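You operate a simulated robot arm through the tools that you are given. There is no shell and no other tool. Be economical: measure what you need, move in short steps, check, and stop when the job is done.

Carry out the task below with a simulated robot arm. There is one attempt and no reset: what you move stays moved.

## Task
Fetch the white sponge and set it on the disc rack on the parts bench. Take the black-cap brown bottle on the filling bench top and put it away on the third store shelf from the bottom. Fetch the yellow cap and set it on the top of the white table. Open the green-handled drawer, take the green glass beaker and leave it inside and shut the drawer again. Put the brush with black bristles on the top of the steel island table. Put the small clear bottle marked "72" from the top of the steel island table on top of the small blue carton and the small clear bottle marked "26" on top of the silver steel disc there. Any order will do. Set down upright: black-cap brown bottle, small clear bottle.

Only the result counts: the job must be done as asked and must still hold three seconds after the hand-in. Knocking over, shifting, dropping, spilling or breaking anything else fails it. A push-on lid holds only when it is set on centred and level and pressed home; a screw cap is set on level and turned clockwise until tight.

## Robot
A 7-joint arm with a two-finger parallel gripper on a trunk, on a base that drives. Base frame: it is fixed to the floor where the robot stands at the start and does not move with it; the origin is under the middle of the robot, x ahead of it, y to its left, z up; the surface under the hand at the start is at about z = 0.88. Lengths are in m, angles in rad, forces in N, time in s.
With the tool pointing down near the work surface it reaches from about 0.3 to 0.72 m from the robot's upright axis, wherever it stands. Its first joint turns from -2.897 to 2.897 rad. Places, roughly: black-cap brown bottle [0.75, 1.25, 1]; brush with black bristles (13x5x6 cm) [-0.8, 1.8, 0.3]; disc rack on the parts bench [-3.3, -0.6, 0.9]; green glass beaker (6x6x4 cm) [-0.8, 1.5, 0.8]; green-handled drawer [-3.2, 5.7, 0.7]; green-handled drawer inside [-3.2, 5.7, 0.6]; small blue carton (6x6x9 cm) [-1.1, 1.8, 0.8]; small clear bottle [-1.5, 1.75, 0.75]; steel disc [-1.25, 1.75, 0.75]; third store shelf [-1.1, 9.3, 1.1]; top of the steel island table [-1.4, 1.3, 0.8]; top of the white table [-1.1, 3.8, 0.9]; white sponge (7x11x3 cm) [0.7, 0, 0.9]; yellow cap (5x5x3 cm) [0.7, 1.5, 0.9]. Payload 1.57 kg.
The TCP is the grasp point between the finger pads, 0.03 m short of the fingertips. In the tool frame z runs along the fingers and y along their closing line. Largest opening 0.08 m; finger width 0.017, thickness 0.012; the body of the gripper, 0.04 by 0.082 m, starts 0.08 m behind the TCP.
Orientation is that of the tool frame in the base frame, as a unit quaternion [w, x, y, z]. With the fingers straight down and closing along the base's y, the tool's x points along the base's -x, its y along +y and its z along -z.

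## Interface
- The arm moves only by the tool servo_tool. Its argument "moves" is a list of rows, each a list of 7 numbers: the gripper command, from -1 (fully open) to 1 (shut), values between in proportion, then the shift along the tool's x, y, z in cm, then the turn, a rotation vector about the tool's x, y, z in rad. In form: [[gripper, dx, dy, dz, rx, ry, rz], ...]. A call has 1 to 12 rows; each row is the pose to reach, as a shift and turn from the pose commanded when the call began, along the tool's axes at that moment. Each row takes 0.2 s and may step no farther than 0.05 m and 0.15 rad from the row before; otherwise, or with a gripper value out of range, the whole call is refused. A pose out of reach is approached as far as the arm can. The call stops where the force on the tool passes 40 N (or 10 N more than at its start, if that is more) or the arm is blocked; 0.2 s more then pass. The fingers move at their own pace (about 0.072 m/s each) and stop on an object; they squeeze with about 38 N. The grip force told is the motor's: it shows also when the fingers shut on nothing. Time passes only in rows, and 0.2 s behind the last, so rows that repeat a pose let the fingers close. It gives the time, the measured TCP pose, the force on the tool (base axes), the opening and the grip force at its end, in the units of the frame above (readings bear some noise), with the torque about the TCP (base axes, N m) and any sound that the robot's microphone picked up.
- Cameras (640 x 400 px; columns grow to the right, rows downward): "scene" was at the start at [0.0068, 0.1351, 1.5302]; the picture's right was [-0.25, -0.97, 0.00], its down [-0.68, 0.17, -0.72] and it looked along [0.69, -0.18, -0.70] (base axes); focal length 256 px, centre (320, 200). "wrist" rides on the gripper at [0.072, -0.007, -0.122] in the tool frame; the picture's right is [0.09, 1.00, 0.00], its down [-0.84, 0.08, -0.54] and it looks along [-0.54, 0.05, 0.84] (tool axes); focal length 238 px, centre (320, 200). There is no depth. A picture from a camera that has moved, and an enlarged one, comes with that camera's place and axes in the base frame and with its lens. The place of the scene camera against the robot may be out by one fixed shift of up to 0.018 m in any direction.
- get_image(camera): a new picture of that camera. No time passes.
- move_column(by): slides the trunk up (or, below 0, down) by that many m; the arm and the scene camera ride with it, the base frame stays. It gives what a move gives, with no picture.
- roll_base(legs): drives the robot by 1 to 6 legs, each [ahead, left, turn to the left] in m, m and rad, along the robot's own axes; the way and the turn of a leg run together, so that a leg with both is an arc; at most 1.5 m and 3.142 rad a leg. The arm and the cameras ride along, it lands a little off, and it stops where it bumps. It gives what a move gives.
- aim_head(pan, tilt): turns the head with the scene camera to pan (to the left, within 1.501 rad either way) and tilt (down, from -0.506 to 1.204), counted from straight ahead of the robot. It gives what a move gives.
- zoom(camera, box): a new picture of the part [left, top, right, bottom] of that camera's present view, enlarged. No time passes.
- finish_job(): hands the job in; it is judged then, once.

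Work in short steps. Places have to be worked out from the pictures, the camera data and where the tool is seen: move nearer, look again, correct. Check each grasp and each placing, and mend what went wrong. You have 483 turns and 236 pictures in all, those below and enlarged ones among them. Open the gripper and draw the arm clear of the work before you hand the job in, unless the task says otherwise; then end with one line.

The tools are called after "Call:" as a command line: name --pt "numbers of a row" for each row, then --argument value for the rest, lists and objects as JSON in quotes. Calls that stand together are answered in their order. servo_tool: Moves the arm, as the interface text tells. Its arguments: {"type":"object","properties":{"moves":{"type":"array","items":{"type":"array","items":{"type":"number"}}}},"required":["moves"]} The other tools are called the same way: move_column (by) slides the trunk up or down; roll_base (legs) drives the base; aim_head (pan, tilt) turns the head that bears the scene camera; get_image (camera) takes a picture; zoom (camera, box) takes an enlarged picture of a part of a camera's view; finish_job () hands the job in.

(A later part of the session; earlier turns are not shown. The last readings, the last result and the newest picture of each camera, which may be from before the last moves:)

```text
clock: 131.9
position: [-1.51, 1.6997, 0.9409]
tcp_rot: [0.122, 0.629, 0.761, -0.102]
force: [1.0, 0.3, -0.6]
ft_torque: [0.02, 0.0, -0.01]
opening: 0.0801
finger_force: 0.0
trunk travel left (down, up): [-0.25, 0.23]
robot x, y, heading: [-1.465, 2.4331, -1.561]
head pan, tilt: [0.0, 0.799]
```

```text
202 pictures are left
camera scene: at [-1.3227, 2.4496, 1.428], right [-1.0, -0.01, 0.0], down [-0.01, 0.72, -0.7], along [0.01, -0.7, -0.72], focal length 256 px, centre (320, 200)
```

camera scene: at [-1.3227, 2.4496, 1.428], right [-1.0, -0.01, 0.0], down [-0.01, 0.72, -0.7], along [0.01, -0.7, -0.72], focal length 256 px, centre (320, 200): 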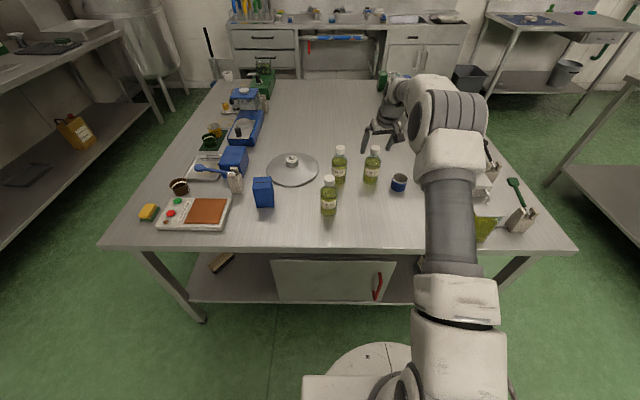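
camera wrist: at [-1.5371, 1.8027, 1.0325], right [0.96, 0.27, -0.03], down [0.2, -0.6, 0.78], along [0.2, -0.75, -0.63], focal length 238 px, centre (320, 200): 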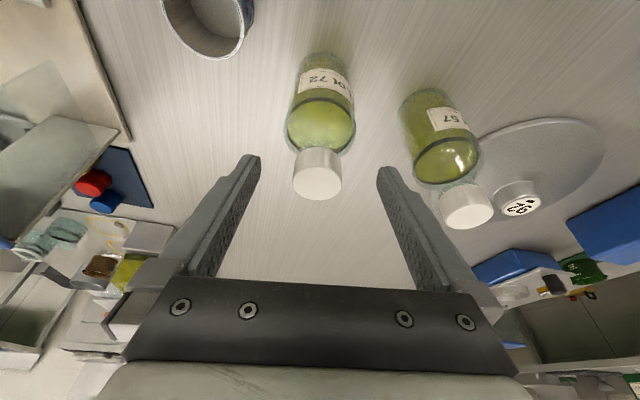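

72 stands at about (-1.508, 1.692), is ~0.15 tall, and is centred between the fingers. I'm lowering to z 0.845 and looking before closing.

Call:
servo_tool --pt "-1 0.9 0 3.5 0 0 0" --pt "-1 1.7 0 7 0 0 0" --pt "-1 2.2 0.1 9.3 0 0 0" --pt "-1 2.2 0.1 9.3 0 0 0"

Call:
get_image --camera "wrist"

Call:
zoom --camera "scene" --box '[320, 80, 440, 220]'

```text
clock: 132.9
position: [-1.5071, 1.6925, 0.8478]
tcp_rot: [0.122, 0.629, 0.761, -0.103]
force: [-0.4, 0.5, 3.1]
ft_torque: [-0.02, -0.03, -0.03]
opening: 0.0802
finger_force: 0.1
trunk travel left (down, up): [-0.25, 0.23]
robot x, y, heading: [-1.4687, 2.4356, -1.557]
head pan, tilt: [0.0, 0.799]
```

```text
201 pictures are left
camera wrist: at [-1.5343, 1.7945, 0.9382], right [0.96, 0.27, -0.03], down [0.19, -0.6, 0.78], along [0.2, -0.75, -0.63], focal length 238 px, centre (320, 200)
```

wrist: 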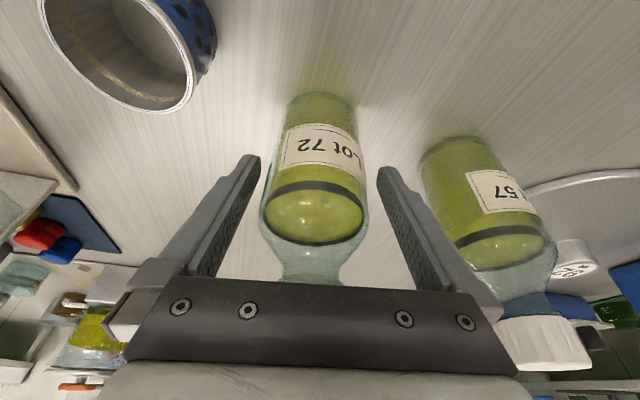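

```text
2.86 times, centred on (380, 150) of scene
camera zoom: at [-1.3226, 2.4502, 1.4281], right [-1.0, -0.01, 0.0], down [-0.01, 0.72, -0.7], along [0.01, -0.7, -0.72], focal length 732 px, centre (149, 343)
```

zoom: 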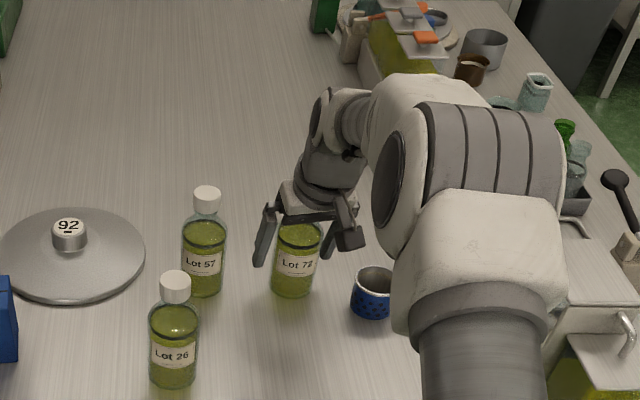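

Fz rose 3 N, so the cap is probably just touching the palm. I'll back off 8 mm and close.

Call:
servo_tool --pt "-1 0 0 -0.8 0 0 0" --pt "1 0 0 -0.8 0 0 0" --pt "1 0 0 -0.8 0 0 0" --pt "1 0 0 -0.8 0 0 0" --pt "1 0 0 -0.8 0 0 0"

Call:
get_image --camera "wrist"

```text
clock: 134.1
position: [-1.5094, 1.6948, 0.8543]
tcp_rot: [0.121, 0.629, 0.761, -0.101]
force: [-0.9, -0.1, -0.6]
ft_torque: [-0.05, 0.02, -0.01]
opening: 0.0588
finger_force: 37.6
trunk travel left (down, up): [-0.25, 0.23]
robot x, y, heading: [-1.4725, 2.4315, -1.556]
head pan, tilt: [0.0, 0.799]
```

```text
199 pictures are left
camera wrist: at [-1.5352, 1.7971, 0.9453], right [0.96, 0.27, -0.03], down [0.19, -0.6, 0.78], along [0.19, -0.75, -0.63], focal length 238 px, centre (320, 200)
```

wrist: 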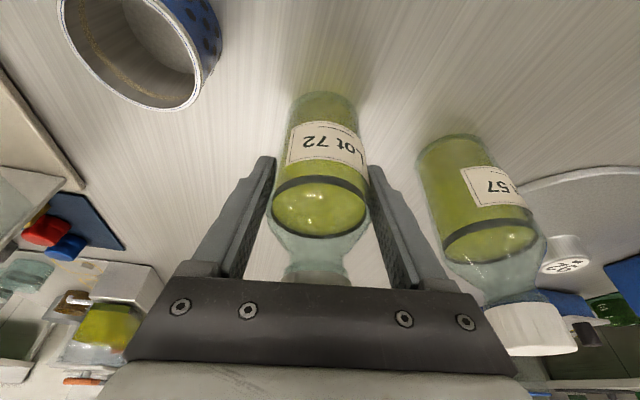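

The grip is good (59 mm). I'm lifting vertically, then moving in toward the robot while keeping the orientation.

Call:
servo_tool --pt "1 -1.26 0 -3.8 0 0 0" --pt "1 -2.51 0 -7.6 0 0 0" --pt "1 -0.81 0.56 -11.84 0 0 0" --pt "1 0.89 1.13 -16.09 0 0 0" --pt "1 2.58 1.69 -20.34 0 0 0" --pt "1 5.84 2.44 -22.99 0 0 0"

Call:
get_image --camera "scene"

```text
clock: 135.5
position: [-1.5073, 1.8254, 1.0532]
tcp_rot: [0.122, 0.629, 0.761, -0.101]
force: [0.3, 0.0, -3.8]
ft_torque: [0.04, 0.02, 0.03]
opening: 0.0585
finger_force: 37.9
trunk travel left (down, up): [-0.25, 0.23]
robot x, y, heading: [-1.4659, 2.4315, -1.556]
head pan, tilt: [0.0, 0.799]
```

```text
198 pictures are left
camera scene: at [-1.3227, 2.4495, 1.428], right [-1.0, -0.01, 0.0], down [-0.01, 0.72, -0.7], along [0.01, -0.7, -0.72], focal length 256 px, centre (320, 200)
```

scene: 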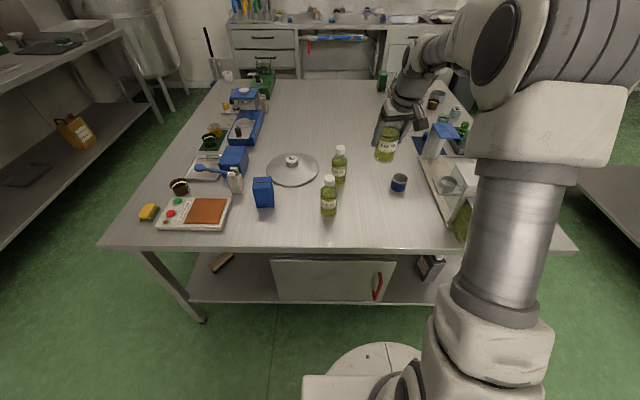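

I'll raise another 4 cm and drive the base left 0.36 m so the carton is straight ahead.

Call:
servo_tool --pt "1 -1.26 0 -3.8 0 0 0"

Call:
roll_base --legs '[[0, 0.36, 0]]'

Call:
get_image --camera "wrist"

Call:
get_image --camera "scene"

```text
clock: 135.9
position: [-1.5086, 1.8247, 1.094]
tcp_rot: [0.122, 0.628, 0.762, -0.1]
force: [-0.2, 0.4, -3.2]
ft_torque: [0.03, 0.01, 0.03]
opening: 0.0588
finger_force: 38.1
trunk travel left (down, up): [-0.25, 0.23]
robot x, y, heading: [-1.4681, 2.4285, -1.558]
head pan, tilt: [0.0, 0.799]
```

```text
clock: 139.2
position: [-1.1447, 1.8309, 1.0934]
tcp_rot: [0.122, 0.628, 0.762, -0.101]
force: [-0.3, -0.3, -4.8]
ft_torque: [0.03, -0.01, -0.01]
opening: 0.0588
finger_force: 38.2
trunk travel left (down, up): [-0.25, 0.23]
robot x, y, heading: [-1.1044, 2.4426, -1.556]
head pan, tilt: [0.0, 0.799]
```

```text
197 pictures are left
camera wrist: at [-1.171, 1.9323, 1.1852], right [0.96, 0.28, -0.03], down [0.2, -0.6, 0.78], along [0.2, -0.75, -0.63], focal length 238 px, centre (320, 200)
```

wrist: 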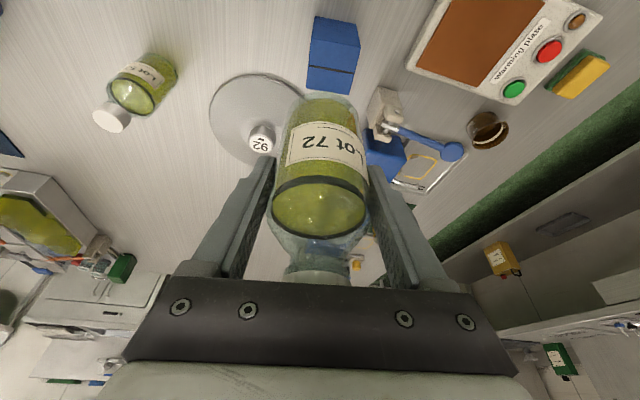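

```text
196 pictures are left
camera scene: at [-0.9603, 2.4553, 1.428], right [-1.0, -0.02, 0.0], down [-0.01, 0.72, -0.7], along [0.01, -0.7, -0.72], focal length 256 px, centre (320, 200)
```

scene: 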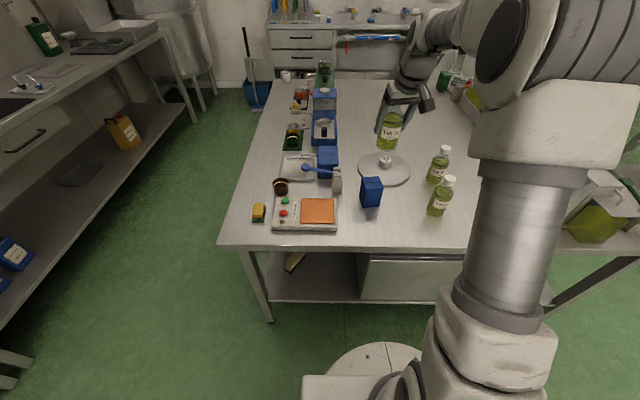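

Both cameras put the carton's top centre at about (-1.124, 1.805). I'll position the bottle over it, then lower to about 2 cm above.

Call:
servo_tool --pt "1 -2.48 1.44 0.82 0 0 0" --pt "1 -1.23 1.45 4.6 0 0 0" --pt "1 0.03 1.46 8.4 0 0 0" --pt "1 1.2 1.46 12.0 0 0 0" --pt "1 1.2 1.46 12.0 0 0 0"

Call:
get_image --camera "wrist"

Call:
zoom --camera "scene" --box '[310, 90, 470, 230]'

```text
clock: 140.3
position: [-1.1265, 1.8065, 0.9763]
tcp_rot: [0.122, 0.628, 0.762, -0.101]
force: [0.7, -0.7, -2.6]
ft_torque: [0.02, 0.02, -0.03]
opening: 0.0587
finger_force: 37.9
trunk travel left (down, up): [-0.25, 0.23]
robot x, y, heading: [-1.1078, 2.4393, -1.557]
head pan, tilt: [0.0, 0.799]
```

```text
195 pictures are left
camera wrist: at [-1.1527, 1.9098, 1.0671], right [0.96, 0.28, -0.03], down [0.2, -0.6, 0.78], along [0.2, -0.75, -0.63], focal length 238 px, centre (320, 200)
```

wrist: 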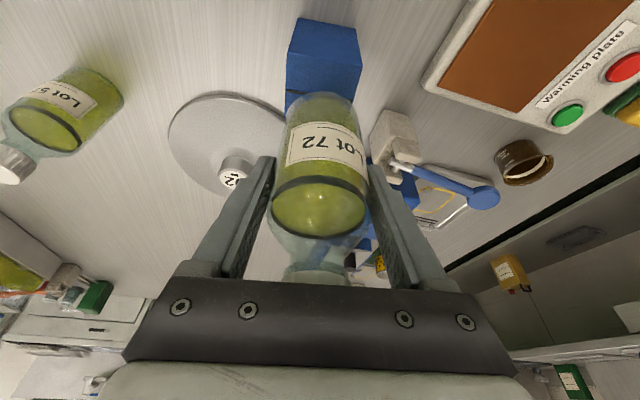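

```text
2.86 times, centred on (390, 160) of scene
camera zoom: at [-0.9603, 2.4552, 1.428], right [-1.0, -0.02, 0.0], down [-0.01, 0.72, -0.7], along [0.01, -0.7, -0.72], focal length 732 px, centre (120, 314)
```

zoom: 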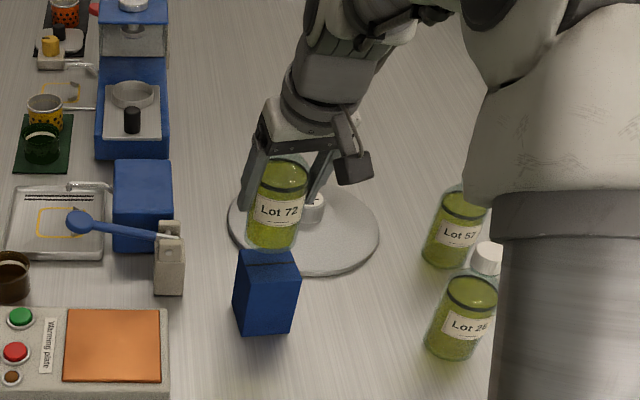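

The bottle is aligned over the carton within about 5 mm. I'm lowering slowly.

Call:
servo_tool --pt "1 0.25 0 0.76 0 0 0" --pt "1 0.44 0 1.33 0 0 0" --pt "1 0.63 0 1.9 0 0 0" --pt "1 0.75 0 2.28 0 0 0" --pt "1 0.75 0 2.28 0 0 0"

Call:
zoom --camera "scene" --box '[310, 90, 470, 230]'

```text
clock: 141.6
position: [-1.1248, 1.8059, 0.9508]
tcp_rot: [0.122, 0.628, 0.762, -0.101]
force: [0.0, 0.4, -2.6]
ft_torque: [-0.01, -0.03, 0.01]
opening: 0.0587
finger_force: 37.6
trunk travel left (down, up): [-0.25, 0.23]
robot x, y, heading: [-1.1057, 2.4365, -1.555]
head pan, tilt: [0.0, 0.799]
```

```text
2.86 times, centred on (390, 160) of scene
camera zoom: at [-0.9603, 2.4553, 1.428], right [-1.0, -0.02, 0.0], down [-0.01, 0.72, -0.7], along [0.01, -0.7, -0.72], focal length 732 px, centre (120, 314)
```

zoom: 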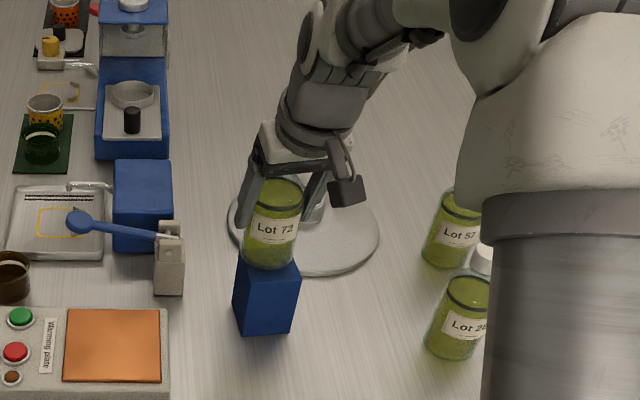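

Call:
servo_tool --pt "1 0.2 0 0.57 0 0 0" --pt "1 0.38 0 1.14 0 0 0" --pt "1 0.44 0 1.33 0 0 0" --pt "1 0.5 0 1.52 0 0 0" --pt "1 0.5 0 1.52 0 0 0"

Call:
zoom --camera "scene" --box '[350, 130, 430, 220]'

```text
clock: 142.8
position: [-1.1243, 1.8066, 0.9403]
tcp_rot: [0.125, 0.627, 0.761, -0.105]
force: [0.6, -3.2, 26.8]
ft_torque: [-0.35, -0.17, -0.22]
opening: 0.059
finger_force: 37.7
trunk travel left (down, up): [-0.25, 0.23]
robot x, y, heading: [-1.106, 2.4403, -1.557]
head pan, tilt: [0.0, 0.799]
```

```text
4.44 times, centred on (390, 175) of scene
camera zoom: at [-0.9601, 2.4575, 1.4281], right [-1.0, -0.02, 0.0], down [-0.01, 0.72, -0.7], along [0.01, -0.7, -0.72], focal length 1139 px, centre (9, 311)
```

zoom: 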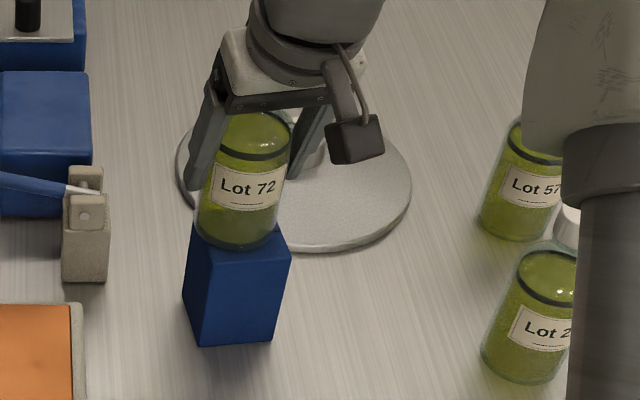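

Contact, with Fz at 27 N. I'll ease off the pressure, open, and withdraw along the fingers.

Call:
servo_tool --pt "1 -0.12 0 -0.35 0 0 0" --pt "1 -0.12 0 -0.35 0 0 0" --pt "-1 -0.12 0 -0.35 0 0 0" --pt "-1 -0.12 0 -0.35 0 0 0" --pt "-1 -0.12 0 -0.35 0 0 0"

Call:
get_image --camera "wrist"

```text
clock: 143.9
position: [-1.125, 1.8072, 0.9384]
tcp_rot: [0.122, 0.628, 0.762, -0.101]
force: [0.1, -0.3, -0.4]
ft_torque: [0.03, -0.01, -0.03]
opening: 0.08
finger_force: 0.1
trunk travel left (down, up): [-0.25, 0.23]
robot x, y, heading: [-1.1062, 2.44, -1.554]
head pan, tilt: [0.0, 0.799]
```

```text
191 pictures are left
camera wrist: at [-1.1518, 1.9097, 1.0308], right [0.96, 0.28, -0.03], down [0.2, -0.6, 0.78], along [0.2, -0.75, -0.63], focal length 238 px, centre (320, 200)
```

wrist: 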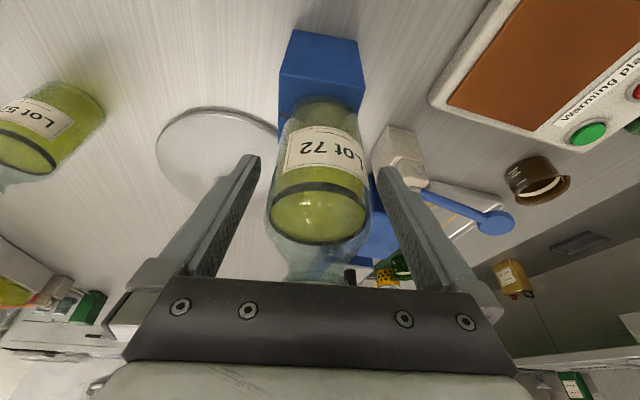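

Released and standing. I'm withdrawing along the fingers.

Call:
servo_tool --pt "-1 0 0 -2 0 0 0" --pt "-1 0 0 -6 0 0 0" --pt "-1 0 0 -10 0 0 0" --pt "-1 0 0 -14 0 0 0" --pt "-1 0 0 -18 0 0 0" --pt "-1 0 0 -21 0 0 0"

Call:
get_image --camera "wrist"

Call:
zoom --camera "scene" --box '[330, 110, 490, 230]'

```text
clock: 145.3
position: [-1.1374, 1.8708, 1.14]
tcp_rot: [0.121, 0.628, 0.762, -0.101]
force: [0.8, 0.0, 0.6]
ft_torque: [0.0, 0.04, 0.01]
opening: 0.08
finger_force: 0.1
trunk travel left (down, up): [-0.25, 0.23]
robot x, y, heading: [-1.1079, 2.4362, -1.553]
head pan, tilt: [0.0, 0.799]
```

```text
190 pictures are left
camera wrist: at [-1.1643, 1.9743, 1.2317], right [0.96, 0.28, -0.03], down [0.2, -0.6, 0.78], along [0.2, -0.75, -0.63], focal length 238 px, centre (320, 200)
```

wrist: 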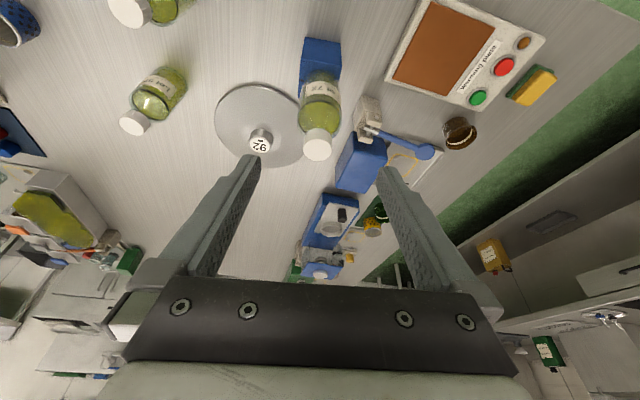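

```text
3.33 times, centred on (410, 170) of scene
camera zoom: at [-0.9603, 2.4556, 1.428], right [-1.0, -0.02, 0.0], down [-0.01, 0.72, -0.7], along [0.01, -0.7, -0.72], focal length 854 px, centre (20, 300)
```

zoom: 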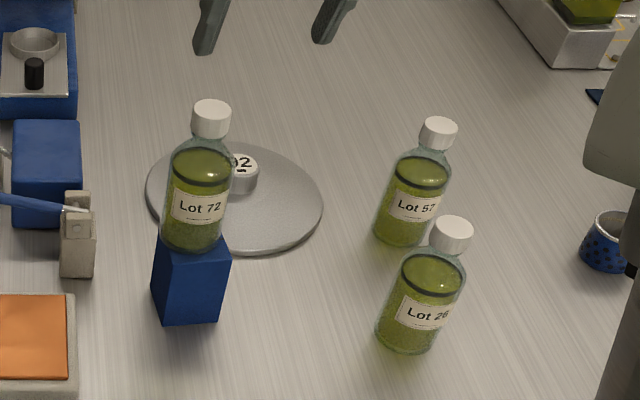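

72 stands on the carton. I'm inspecting the disc closely.

Call:
zoom --camera "wrist" --box '[200, 70, 320, 180]'

Call:
zoom --camera "scene" --box '[355, 140, 425, 185]'

```text
3.64 times, centred on (260, 125) of wrist
camera zoom: at [-1.1643, 1.9743, 1.2317], right [0.96, 0.28, -0.03], down [0.2, -0.6, 0.78], along [0.2, -0.75, -0.63], focal length 867 px, centre (538, 473)
```

zoom: 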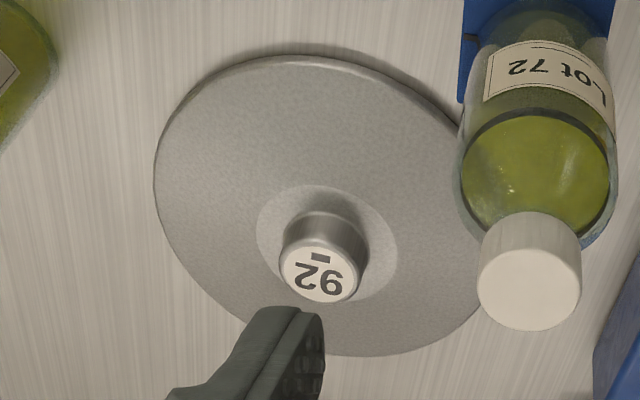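

```text
8.89 times, centred on (390, 162) of scene
camera zoom: at [-0.9603, 2.4556, 1.428], right [-1.0, -0.02, 0.0], down [-0.01, 0.72, -0.7], along [0.01, -0.7, -0.72], focal length 2278 px, centre (-302, 533)
```

zoom: 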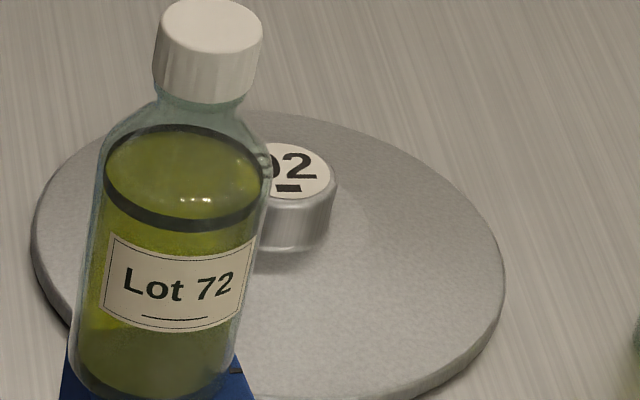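

The disc may be slightly domed around a knob. I'll retract and lower the trunk for a flatter view of its profile.

Call:
servo_tool --pt "-1 3.6 0.8 -2.5 0 0 0" --pt "-1 7.2 1.6 -5 0 0 0" --pt "-1 10.8 2.4 -7.5 0 0 0" --pt "-1 14.3 3.2 -10 0 0 0"

Call:
move_column --by -0.25

Call:
aim_head --pan -0.2 --tilt 0.5

Call:
get_image --camera "scene"

```text
clock: 146.3
position: [-1.1369, 2.0434, 1.1886]
tcp_rot: [0.122, 0.628, 0.762, -0.1]
force: [-1.0, -0.1, 0.2]
ft_torque: [0.06, 0.01, 0.02]
opening: 0.0801
finger_force: 0.0
trunk travel left (down, up): [-0.25, 0.23]
robot x, y, heading: [-1.1098, 2.4394, -1.556]
head pan, tilt: [0.0, 0.799]
```

```text
clock: 148.9
position: [-1.1373, 2.0426, 0.9392]
tcp_rot: [0.122, 0.628, 0.762, -0.1]
force: [-0.5, 0.4, 0.4]
ft_torque: [0.01, 0.01, 0.0]
opening: 0.0797
finger_force: 0.1
trunk travel left (down, up): [0.0, 0.48]
robot x, y, heading: [-1.1066, 2.4435, -1.557]
head pan, tilt: [0.0, 0.799]
```

```text
clock: 149.7
position: [-1.1359, 2.0427, 0.9392]
tcp_rot: [0.122, 0.628, 0.762, -0.101]
force: [-0.6, 0.0, 0.2]
ft_torque: [-0.03, 0.05, 0.0]
opening: 0.0801
finger_force: 0.0
trunk travel left (down, up): [0.0, 0.48]
robot x, y, heading: [-1.1113, 2.4396, -1.555]
head pan, tilt: [-0.201, 0.499]
```

```text
186 pictures are left
camera scene: at [-0.9782, 2.4468, 1.2039], right [-0.98, 0.18, 0.0], down [0.09, 0.47, -0.88], along [-0.16, -0.86, -0.48], focal length 256 px, centre (320, 200)
```

scene: 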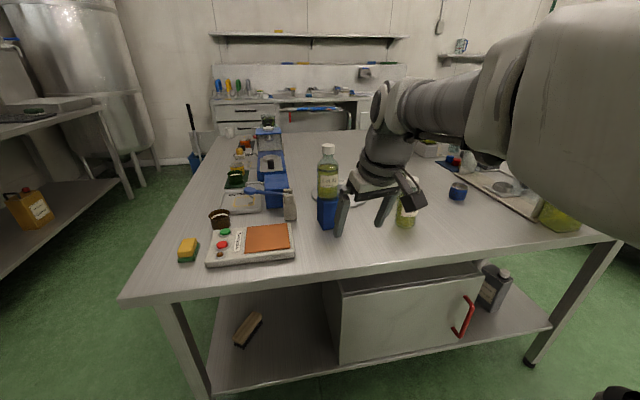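

The gripper blocks the view, so I'm raising the hand.

Call:
servo_tool --pt "-1 -1.26 0 -3.8 0 0 0" --pt "-1 -2.5 0 -7.6 0 0 0" --pt "-1 -3.8 0 -11.4 0 0 0" --pt "-1 -5.0 0 -15.2 0 0 0" --pt "-1 -6.3 0 -19 0 0 0"

Call:
zoom --camera "scene" --box '[300, 130, 460, 230]'

```text
clock: 150.9
position: [-1.1373, 2.0417, 1.1393]
tcp_rot: [0.123, 0.628, 0.762, -0.102]
force: [-0.6, 0.0, 1.4]
ft_torque: [0.03, -0.01, -0.04]
opening: 0.0801
finger_force: 0.1
trunk travel left (down, up): [0.0, 0.48]
robot x, y, heading: [-1.1085, 2.4392, -1.556]
head pan, tilt: [-0.201, 0.499]
```

```text
4.00 times, centred on (380, 180) of scene
camera zoom: at [-0.9782, 2.4469, 1.2039], right [-0.98, 0.18, 0.0], down [0.09, 0.47, -0.88], along [-0.16, -0.86, -0.48], focal length 1025 px, centre (80, 280)
```

zoom: 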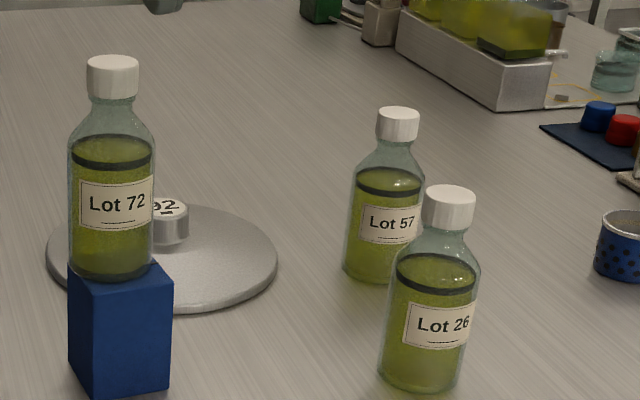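

The disc looks like a low-domed lid with a knob, so I want a close side view with the wrist camera. I'll tilt the hand further and lower it in the open space near the table edge.

Call:
servo_tool --pt "-1 0 -2 4 0 -0.12 0" --pt "-1 0 -4 8 0 -0.24 0" --pt "-1 0 -6 12 0 -0.36 0" --pt "-1 0 -8 16 0 -0.48 0" --pt "-1 -0.5 -9 20 0 -0.6 0" --pt "-1 -1.0 -10.2 23 0 -0.6 0"

Call:
get_image --camera "wrist"

```text
clock: 152.3
position: [-1.2219, 1.9435, 0.9231]
tcp_rot: [0.341, 0.57, 0.691, -0.283]
force: [-1.2, -0.6, 0.5]
ft_torque: [0.02, -0.01, -0.02]
opening: 0.08
finger_force: 0.0
trunk travel left (down, up): [0.0, 0.48]
robot x, y, heading: [-1.1037, 2.4385, -1.555]
head pan, tilt: [-0.201, 0.499]
```

```text
184 pictures are left
camera wrist: at [-1.2548, 2.0795, 0.9386], right [0.97, 0.24, -0.07], down [0.09, -0.06, 0.99], along [0.24, -0.97, -0.08], focal length 238 px, centre (320, 200)
```

wrist: 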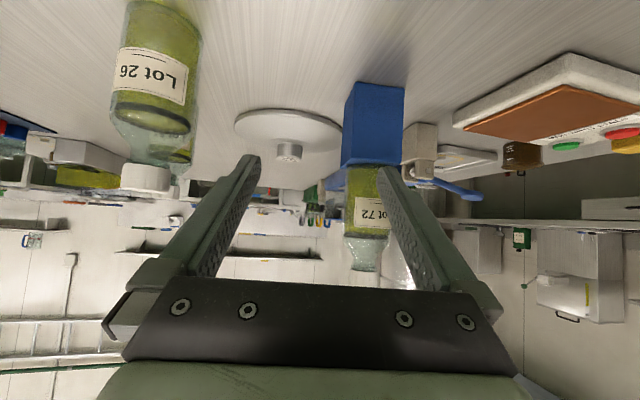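

Call:
zoom --camera "wrist" --box '[225, 95, 355, 175]'

```text
4.92 times, centred on (290, 135) of wrist
camera zoom: at [-1.2548, 2.0795, 0.9386], right [0.97, 0.24, -0.07], down [0.09, -0.06, 0.99], along [0.24, -0.97, -0.08], focal length 1173 px, centre (468, 520)
```

zoom: 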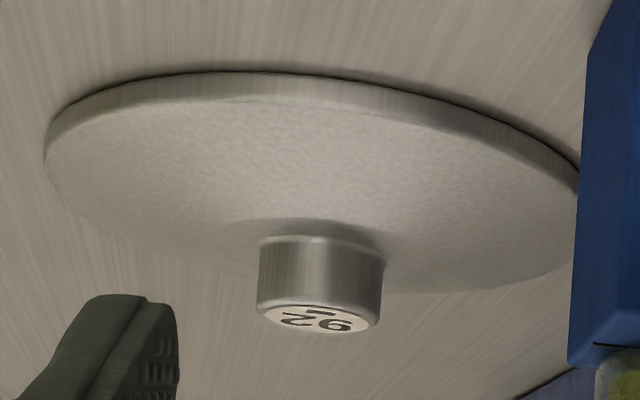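

The disc is a low-domed lid with a central steel knob. I'll raise the trunk again and take a closer look from above to see whether the knob is part of it.

Call:
move_column --by 0.25

Call:
servo_tool --pt "-1 0.7 -1 4.3 0 0.1 0" --pt "-1 1.4 -2 8.6 0 0.2 0" --pt "-1 2 -3 13 0 0.3 0" --pt "-1 2.7 -4 17.3 0 0.4 0" --pt "-1 3.4 -5 21.6 0 0.5 0" --pt "-1 4 -5.6 26 0 0.6 0"

Call:
get_image --camera "wrist"

```text
clock: 154.9
position: [-1.221, 1.9423, 1.1737]
tcp_rot: [0.342, 0.57, 0.692, -0.282]
force: [0.0, -0.4, 0.5]
ft_torque: [-0.02, 0.01, -0.03]
opening: 0.0801
finger_force: 0.1
trunk travel left (down, up): [-0.25, 0.23]
robot x, y, heading: [-1.1085, 2.4374, -1.556]
head pan, tilt: [-0.201, 0.499]
```

```text
clock: 156.3
position: [-1.2419, 1.7536, 0.9839]
tcp_rot: [0.122, 0.629, 0.761, -0.102]
force: [0.5, 1.1, -0.2]
ft_torque: [0.01, 0.04, 0.01]
opening: 0.0798
finger_force: 0.0
trunk travel left (down, up): [-0.25, 0.23]
robot x, y, heading: [-1.1067, 2.4375, -1.551]
head pan, tilt: [-0.201, 0.499]
```

```text
182 pictures are left
camera wrist: at [-1.2685, 1.856, 1.0754], right [0.96, 0.28, -0.03], down [0.2, -0.6, 0.78], along [0.2, -0.75, -0.63], focal length 238 px, centre (320, 200)
```

wrist: 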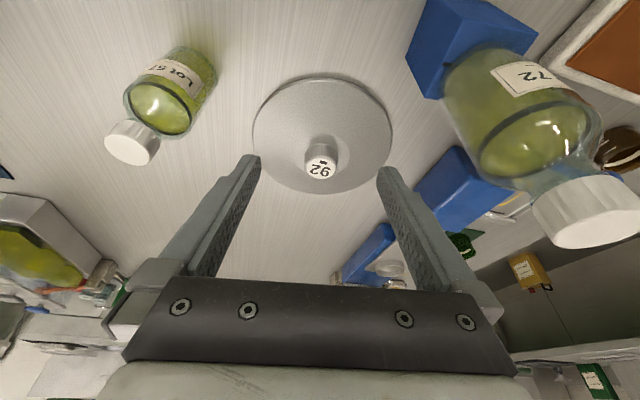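

Call:
zoom --camera "wrist" --box '[270, 90, 370, 190]'

```text
4.00 times, centred on (320, 140) of wrist
camera zoom: at [-1.2685, 1.856, 1.0754], right [0.96, 0.28, -0.03], down [0.2, -0.6, 0.78], along [0.2, -0.75, -0.63], focal length 953 px, centre (320, 440)
```

zoom: 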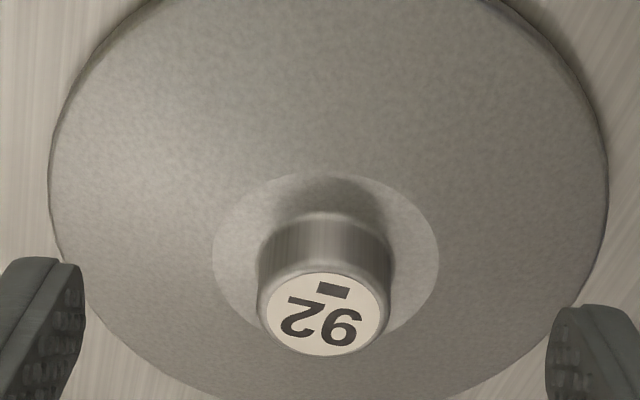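

The knob with its label looks like part of the disc: a grasp knob on a hub, matching the posts on the disc rack. Its flat top is the only level surface, so 26 will go there. Reaching it needs a stronger hand tilt (about 0.7 rad). I'll raise the hand, shift the base right 0.12, and tilt more over bottle 26.

Call:
servo_tool --pt "-1 0.9 0.3 -4.5 0 0 0" --pt "-1 1.8 0.6 -9 0 0 0" --pt "-1 4.5 1.2 -12 0 0 0" --pt "-1 8 2 -14 0 0 0"

Call:
roll_base --legs '[[0, -0.12, 0]]'

Call:
get_image --camera "wrist"

```text
clock: 157.3
position: [-1.2455, 1.8738, 1.0913]
tcp_rot: [0.121, 0.628, 0.762, -0.1]
force: [-0.7, 0.0, -0.4]
ft_torque: [-0.02, -0.03, -0.02]
opening: 0.0802
finger_force: 0.1
trunk travel left (down, up): [-0.25, 0.23]
robot x, y, heading: [-1.1064, 2.4369, -1.557]
head pan, tilt: [-0.201, 0.499]
```

```text
clock: 158.9
position: [-1.3648, 1.8731, 1.0904]
tcp_rot: [0.122, 0.628, 0.762, -0.1]
force: [0.8, -0.4, -0.2]
ft_torque: [0.01, 0.0, -0.01]
opening: 0.08
finger_force: 0.0
trunk travel left (down, up): [-0.25, 0.23]
robot x, y, heading: [-1.2298, 2.4374, -1.561]
head pan, tilt: [-0.201, 0.499]
```

```text
180 pictures are left
camera wrist: at [-1.3911, 1.9758, 1.1829], right [0.96, 0.28, -0.03], down [0.2, -0.6, 0.78], along [0.2, -0.75, -0.63], focal length 238 px, centre (320, 200)
```

wrist: 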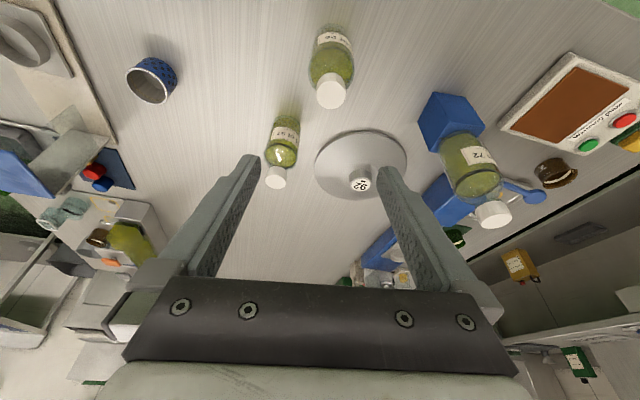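

26 is at about (-1.347, 1.848), cap top z ≈ 0.91. I'm tilting to 0.72 rad and moving to a pre-grasp point 10 cm back along the finger direction.

Call:
servo_tool --pt "-1 3 0.4 1 0 -0.1 0" --pt "-1 6 0.8 4.5 0 -0.2 0" --pt "-1 8 1.2 8.5 0 -0.3 0" --pt "-1 9.1 1.4 12.5 0 -0.4 0" --pt "-1 9.1 1.4 15.4 0 -0.4 0" --pt "-1 9.1 1.4 15.4 0 -0.4 0"

Call:
get_image --camera "wrist"

```text
clock: 160.3
position: [-1.3579, 1.914, 0.917]
tcp_rot: [0.271, 0.596, 0.722, -0.225]
force: [0.0, 0.0, -0.8]
ft_torque: [0.01, -0.02, 0.03]
opening: 0.0798
finger_force: 0.0
trunk travel left (down, up): [-0.25, 0.23]
robot x, y, heading: [-1.231, 2.438, -1.559]
head pan, tilt: [-0.201, 0.499]
```

```text
179 pictures are left
camera wrist: at [-1.3904, 2.0437, 0.9597], right [0.96, 0.26, -0.06], down [0.13, -0.25, 0.96], along [0.23, -0.93, -0.28], focal length 238 px, centre (320, 200)
```

wrist: 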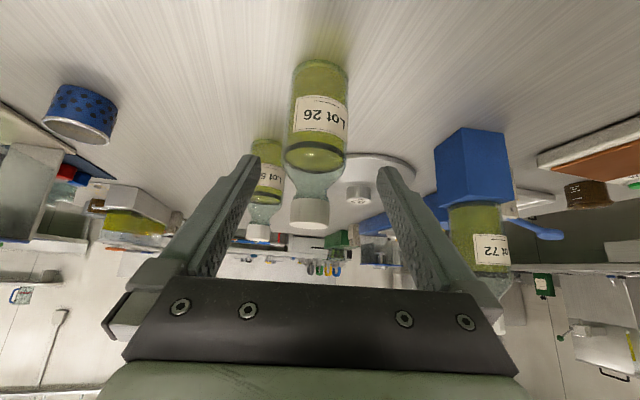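

It's well centred. I'm advancing 10 cm along the fingers, then closing.

Call:
servo_tool --pt "-1 0 0 3.5 0 0 0" --pt "-1 0 0 7 0 0 0" --pt "-1 0 0 10 0 0 0" --pt "-1 0 0 10 0 0 0"

Call:
get_image --camera "wrist"

```text
clock: 161.3
position: [-1.3456, 1.848, 0.8413]
tcp_rot: [0.271, 0.596, 0.722, -0.224]
force: [-0.8, -0.1, -0.2]
ft_torque: [-0.01, -0.01, 0.02]
opening: 0.0801
finger_force: 0.1
trunk travel left (down, up): [-0.25, 0.23]
robot x, y, heading: [-1.2278, 2.4366, -1.555]
head pan, tilt: [-0.201, 0.499]
```

```text
178 pictures are left
camera wrist: at [-1.3781, 1.9781, 0.8846], right [0.96, 0.26, -0.06], down [0.13, -0.25, 0.96], along [0.23, -0.93, -0.28], focal length 238 px, centre (320, 200)
```

wrist: 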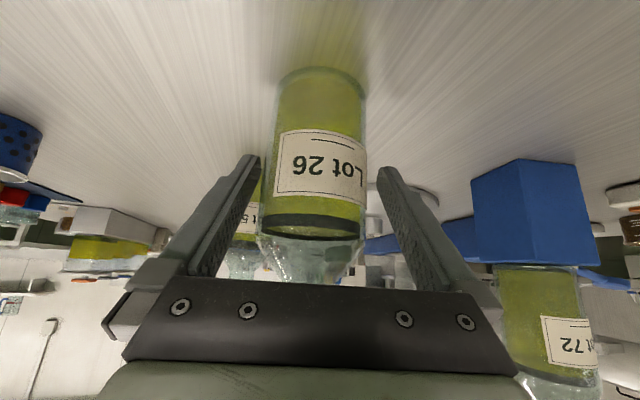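

Now I'm closing the gripper, then lifting vertically.

Call:
servo_tool --pt "1 0 0 0 0 0 0" --pt "1 0 0 0 0 0 0" --pt "1 0 0 0 0 0 0" --pt "1 0 0 0 0 0 0" --pt "1 -2.6 0 -3 0 0 0" --pt "1 -5.3 0 -6 0 0 0" --pt "1 -7.9 0 -9 0 0 0"

Call:
get_image --camera "wrist"

Call:
get_image --camera "scene"

```text
clock: 162.9
position: [-1.3456, 1.8485, 0.9605]
tcp_rot: [0.271, 0.597, 0.721, -0.223]
force: [-0.2, -0.1, -3.5]
ft_torque: [-0.02, -0.01, 0.02]
opening: 0.0588
finger_force: 38.2
trunk travel left (down, up): [-0.25, 0.23]
robot x, y, heading: [-1.2283, 2.436, -1.555]
head pan, tilt: [-0.201, 0.499]
```

```text
177 pictures are left
camera wrist: at [-1.3773, 1.9782, 1.0037], right [0.96, 0.26, -0.06], down [0.13, -0.26, 0.96], along [0.23, -0.93, -0.28], focal length 238 px, centre (320, 200)
```

wrist: 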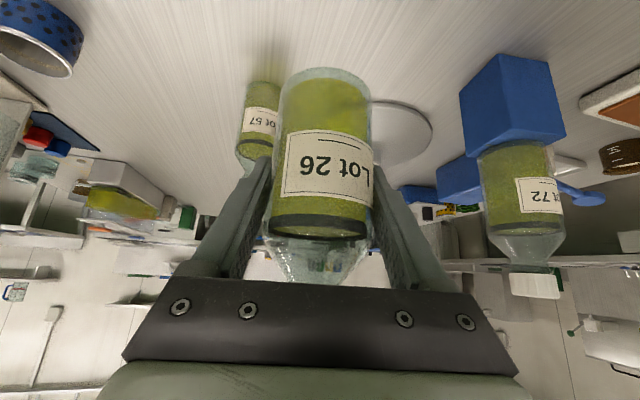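

```text
176 pictures are left
camera scene: at [-1.0976, 2.4445, 1.4539], right [-0.98, 0.18, 0.0], down [0.09, 0.47, -0.88], along [-0.16, -0.86, -0.48], focal length 256 px, centre (320, 200)
```

scene: 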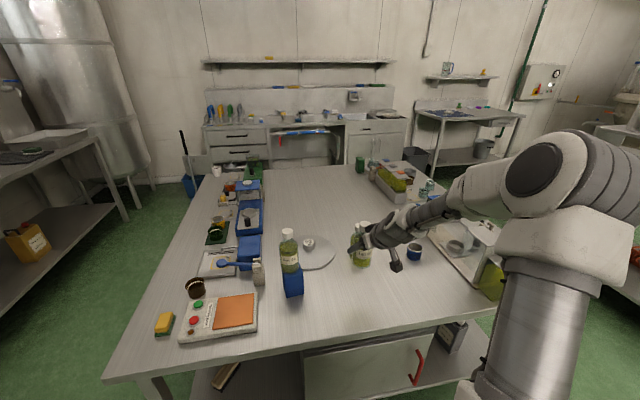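

26 is held and upright. I'm carrying it around between 72 and 57 to above the disc knob, keeping the orientation.

Call:
servo_tool --pt "1 -1.8 2.06 -0.04 0 0 0" --pt "1 -3.6 4.1 -0.08 0 0 0" --pt "1 -5.5 5.8 0.6 0 0 0" --pt "1 -7.4 7.5 1.2 0 0 0" --pt "1 -10.7 9.2 4.1 0 0 0" --pt "1 -13.9 10.4 6.95 0 0 0" --pt "1 -17.0 10.4 9.6 0 0 0" --pt "1 -18.6 9.8 13.0 0 0 0" --pt "1 -18.6 9.8 13.0 0 0 0"

Call:
get_image --camera "wrist"

Call:
zoom --camera "scene" --box '[250, 200, 410, 310]'

```text
clock: 164.9
position: [-1.2067, 1.6454, 0.9852]
tcp_rot: [0.27, 0.596, 0.722, -0.224]
force: [0.7, -0.1, -4.1]
ft_torque: [-0.02, -0.05, 0.0]
opening: 0.0585
finger_force: 38.1
trunk travel left (down, up): [-0.25, 0.23]
robot x, y, heading: [-1.2243, 2.4393, -1.558]
head pan, tilt: [-0.201, 0.499]
```

```text
175 pictures are left
camera wrist: at [-1.2383, 1.7758, 1.0279], right [0.96, 0.26, -0.06], down [0.13, -0.25, 0.96], along [0.23, -0.93, -0.28], focal length 238 px, centre (320, 200)
```

wrist: 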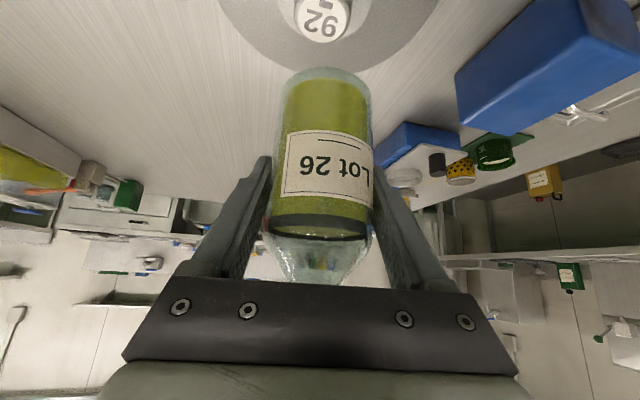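

```text
3.64 times, centred on (330, 255) of scene
camera zoom: at [-1.0975, 2.4443, 1.454], right [-0.98, 0.18, 0.0], down [0.09, 0.47, -0.88], along [-0.16, -0.86, -0.48], focal length 932 px, centre (284, 0)
```

zoom: 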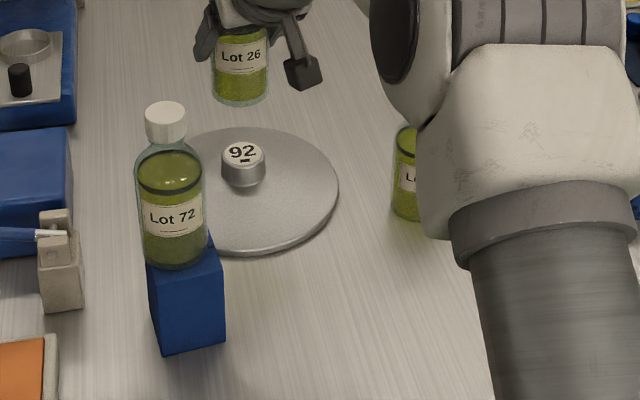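

Combining the views, the knob top is at about (-1.210, 1.620, z 0.80–0.83). I'll centre over it, lower partway, and compare.

Call:
servo_tool --pt "1 -1.83 -0.8 1.6 0 0 0" --pt "1 0 -0.8 3.6 0 0 0" --pt "1 1.5 -0.8 5.5 0 0 0" --pt "1 1.5 -0.8 5.5 0 0 0"

Call:
zoom --camera "wrist" --box '[220, 0, 420, 130]'

Call:
zoom --camera "scene" --box '[270, 210, 350, 270]'

```text
clock: 165.9
position: [-1.2096, 1.6195, 0.9338]
tcp_rot: [0.271, 0.596, 0.723, -0.223]
force: [-0.5, 0.1, -4.2]
ft_torque: [0.01, 0.01, 0.03]
opening: 0.0588
finger_force: 38.1
trunk travel left (down, up): [-0.25, 0.23]
robot x, y, heading: [-1.2272, 2.4411, -1.557]
head pan, tilt: [-0.201, 0.499]
```

```text
3.08 times, centred on (320, 65) of wrist
camera zoom: at [-1.2421, 1.7499, 0.9762], right [0.96, 0.26, -0.06], down [0.13, -0.25, 0.96], along [0.23, -0.93, -0.28], focal length 733 px, centre (320, 615)
```

zoom: 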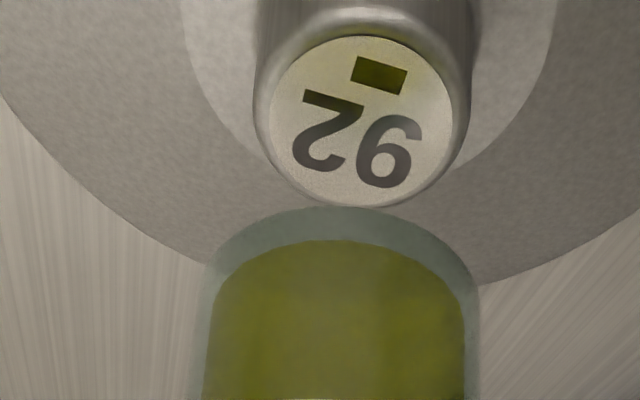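

```text
6.67 times, centred on (310, 240) of scene
camera zoom: at [-1.0975, 2.4444, 1.454], right [-0.98, 0.18, 0.0], down [0.09, 0.47, -0.88], along [-0.16, -0.86, -0.48], focal length 1709 px, centre (387, -67)
```

zoom: 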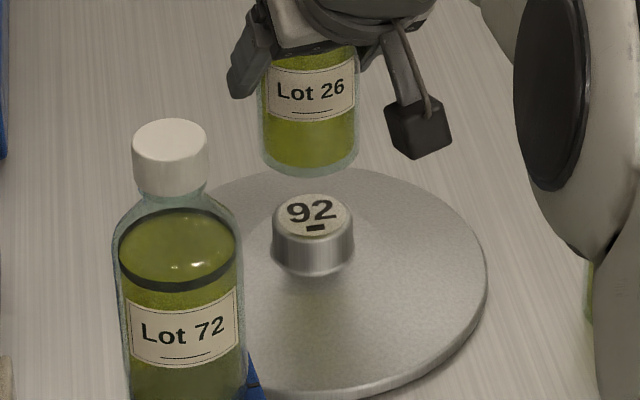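

The bottle sits above the knob within about 1 cm. I'm lowering 2.5 cm and comparing again.

Call:
servo_tool --pt "1 0.55 0 0.63 0 0 0" --pt "1 1.1 0 1.26 0 0 0" --pt "1 1.64 0 1.88 0 0 0" --pt "1 1.64 0 1.88 0 0 0"

Call:
zoom --camera "wrist" --box '[220, 0, 420, 130]'

Call:
zoom --camera "scene" --box '[270, 210, 350, 270]'

```text
clock: 166.9
position: [-1.2099, 1.6208, 0.9087]
tcp_rot: [0.271, 0.595, 0.723, -0.224]
force: [0.5, -0.7, -3.6]
ft_torque: [0.01, -0.01, 0.0]
opening: 0.0589
finger_force: 38.5
trunk travel left (down, up): [-0.25, 0.23]
robot x, y, heading: [-1.2273, 2.436, -1.556]
head pan, tilt: [-0.201, 0.499]
```

```text
3.08 times, centred on (320, 65) of wrist
camera zoom: at [-1.2416, 1.7495, 0.9516], right [0.96, 0.26, -0.06], down [0.13, -0.25, 0.96], along [0.23, -0.93, -0.28], focal length 733 px, centre (320, 615)
```

zoom: 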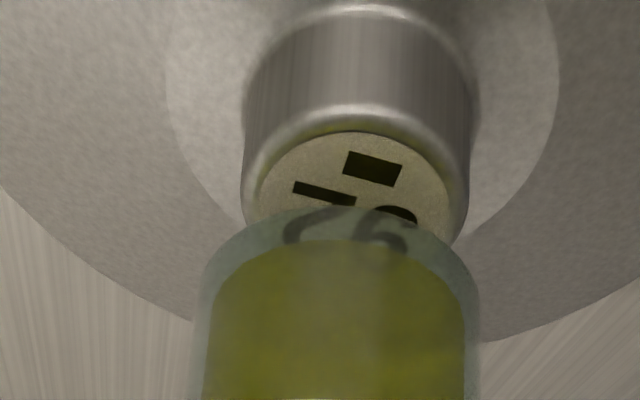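

```text
6.67 times, centred on (310, 240) of scene
camera zoom: at [-1.0975, 2.4444, 1.454], right [-0.98, 0.18, 0.0], down [0.09, 0.47, -0.88], along [-0.16, -0.86, -0.48], focal length 1709 px, centre (387, -67)
```

zoom: 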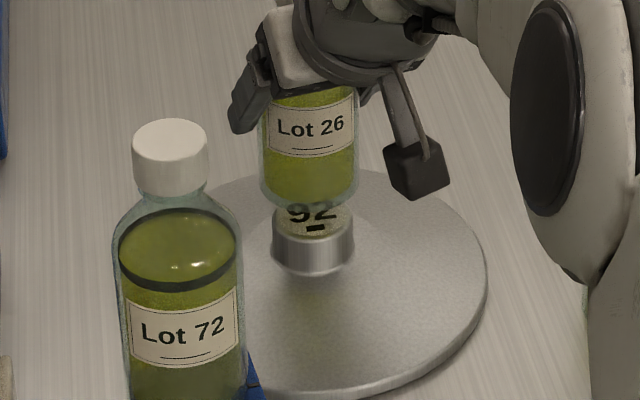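

The alignment looks good. I'm lowering in small steps until contact.

Call:
servo_tool --pt "1 0.33 0 0.38 0 0 0" --pt "1 0.66 0 0.75 0 0 0" --pt "1 0.85 0 0.98 0 0 0" --pt "1 1.05 0 1.2 0 0 0" --pt "1 1.05 0 1.2 0 0 0"

Call:
zoom --camera "scene" --box '[270, 210, 350, 270]'

```text
clock: 168.1
position: [-1.2087, 1.6198, 0.8927]
tcp_rot: [0.271, 0.596, 0.722, -0.224]
force: [-0.2, -0.5, -3.8]
ft_torque: [-0.01, -0.01, -0.06]
opening: 0.0585
finger_force: 38.1
trunk travel left (down, up): [-0.25, 0.23]
robot x, y, heading: [-1.2326, 2.435, -1.558]
head pan, tilt: [-0.201, 0.499]
```

```text
6.67 times, centred on (310, 240) of scene
camera zoom: at [-1.0975, 2.4444, 1.454], right [-0.98, 0.18, 0.0], down [0.09, 0.47, -0.88], along [-0.16, -0.86, -0.48], focal length 1709 px, centre (387, -67)
```

zoom: 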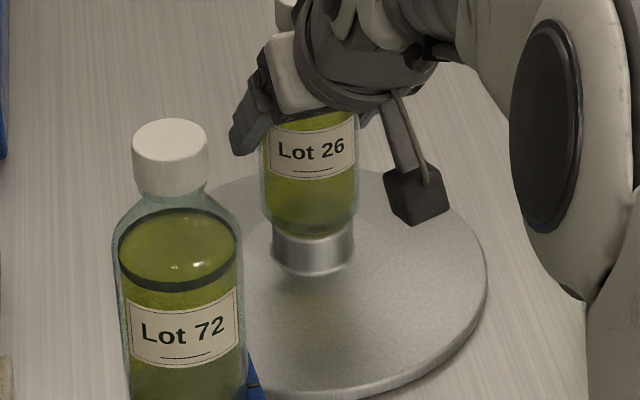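

Call:
servo_tool --pt "1 0.13 0 0.15 0 0 0" --pt "1 0.26 0 0.3 0 0 0" --pt "1 0.39 0 0.45 0 0 0" --pt "1 0.46 0 0.53 0 0 0" --pt "1 0.46 0 0.53 0 0 0"

Call:
zoom --camera "scene" --box '[270, 210, 350, 270]'

Call:
zoom --camera "wrist" --box '[220, 0, 420, 130]'

```text
clock: 169.3
position: [-1.2095, 1.6195, 0.892]
tcp_rot: [0.274, 0.595, 0.721, -0.228]
force: [0.9, 1.2, 22.9]
ft_torque: [0.42, 0.17, -0.14]
opening: 0.0587
finger_force: 37.8
trunk travel left (down, up): [-0.25, 0.23]
robot x, y, heading: [-1.2245, 2.4352, -1.561]
head pan, tilt: [-0.201, 0.499]
```

```text
6.67 times, centred on (310, 240) of scene
camera zoom: at [-1.0974, 2.4472, 1.4542], right [-0.98, 0.18, 0.0], down [0.09, 0.47, -0.88], along [-0.16, -0.86, -0.48], focal length 1709 px, centre (387, -67)
```

zoom: 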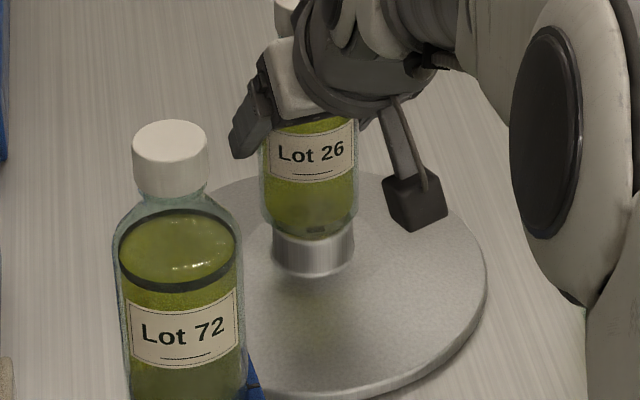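

```text
3.08 times, centred on (320, 65) of wrist
camera zoom: at [-1.2413, 1.7495, 0.9333], right [0.96, 0.26, -0.06], down [0.13, -0.24, 0.96], along [0.23, -0.94, -0.27], focal length 733 px, centre (320, 615)
```

zoom: 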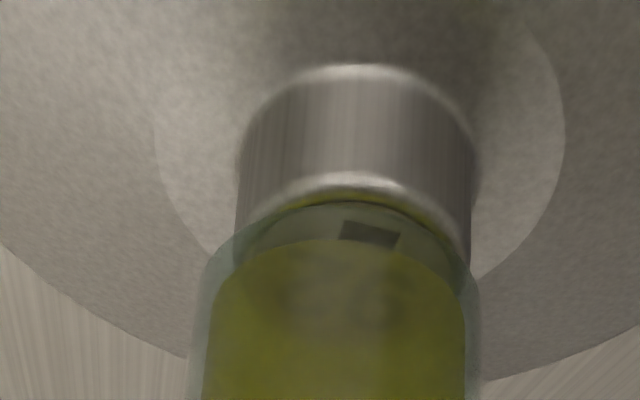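

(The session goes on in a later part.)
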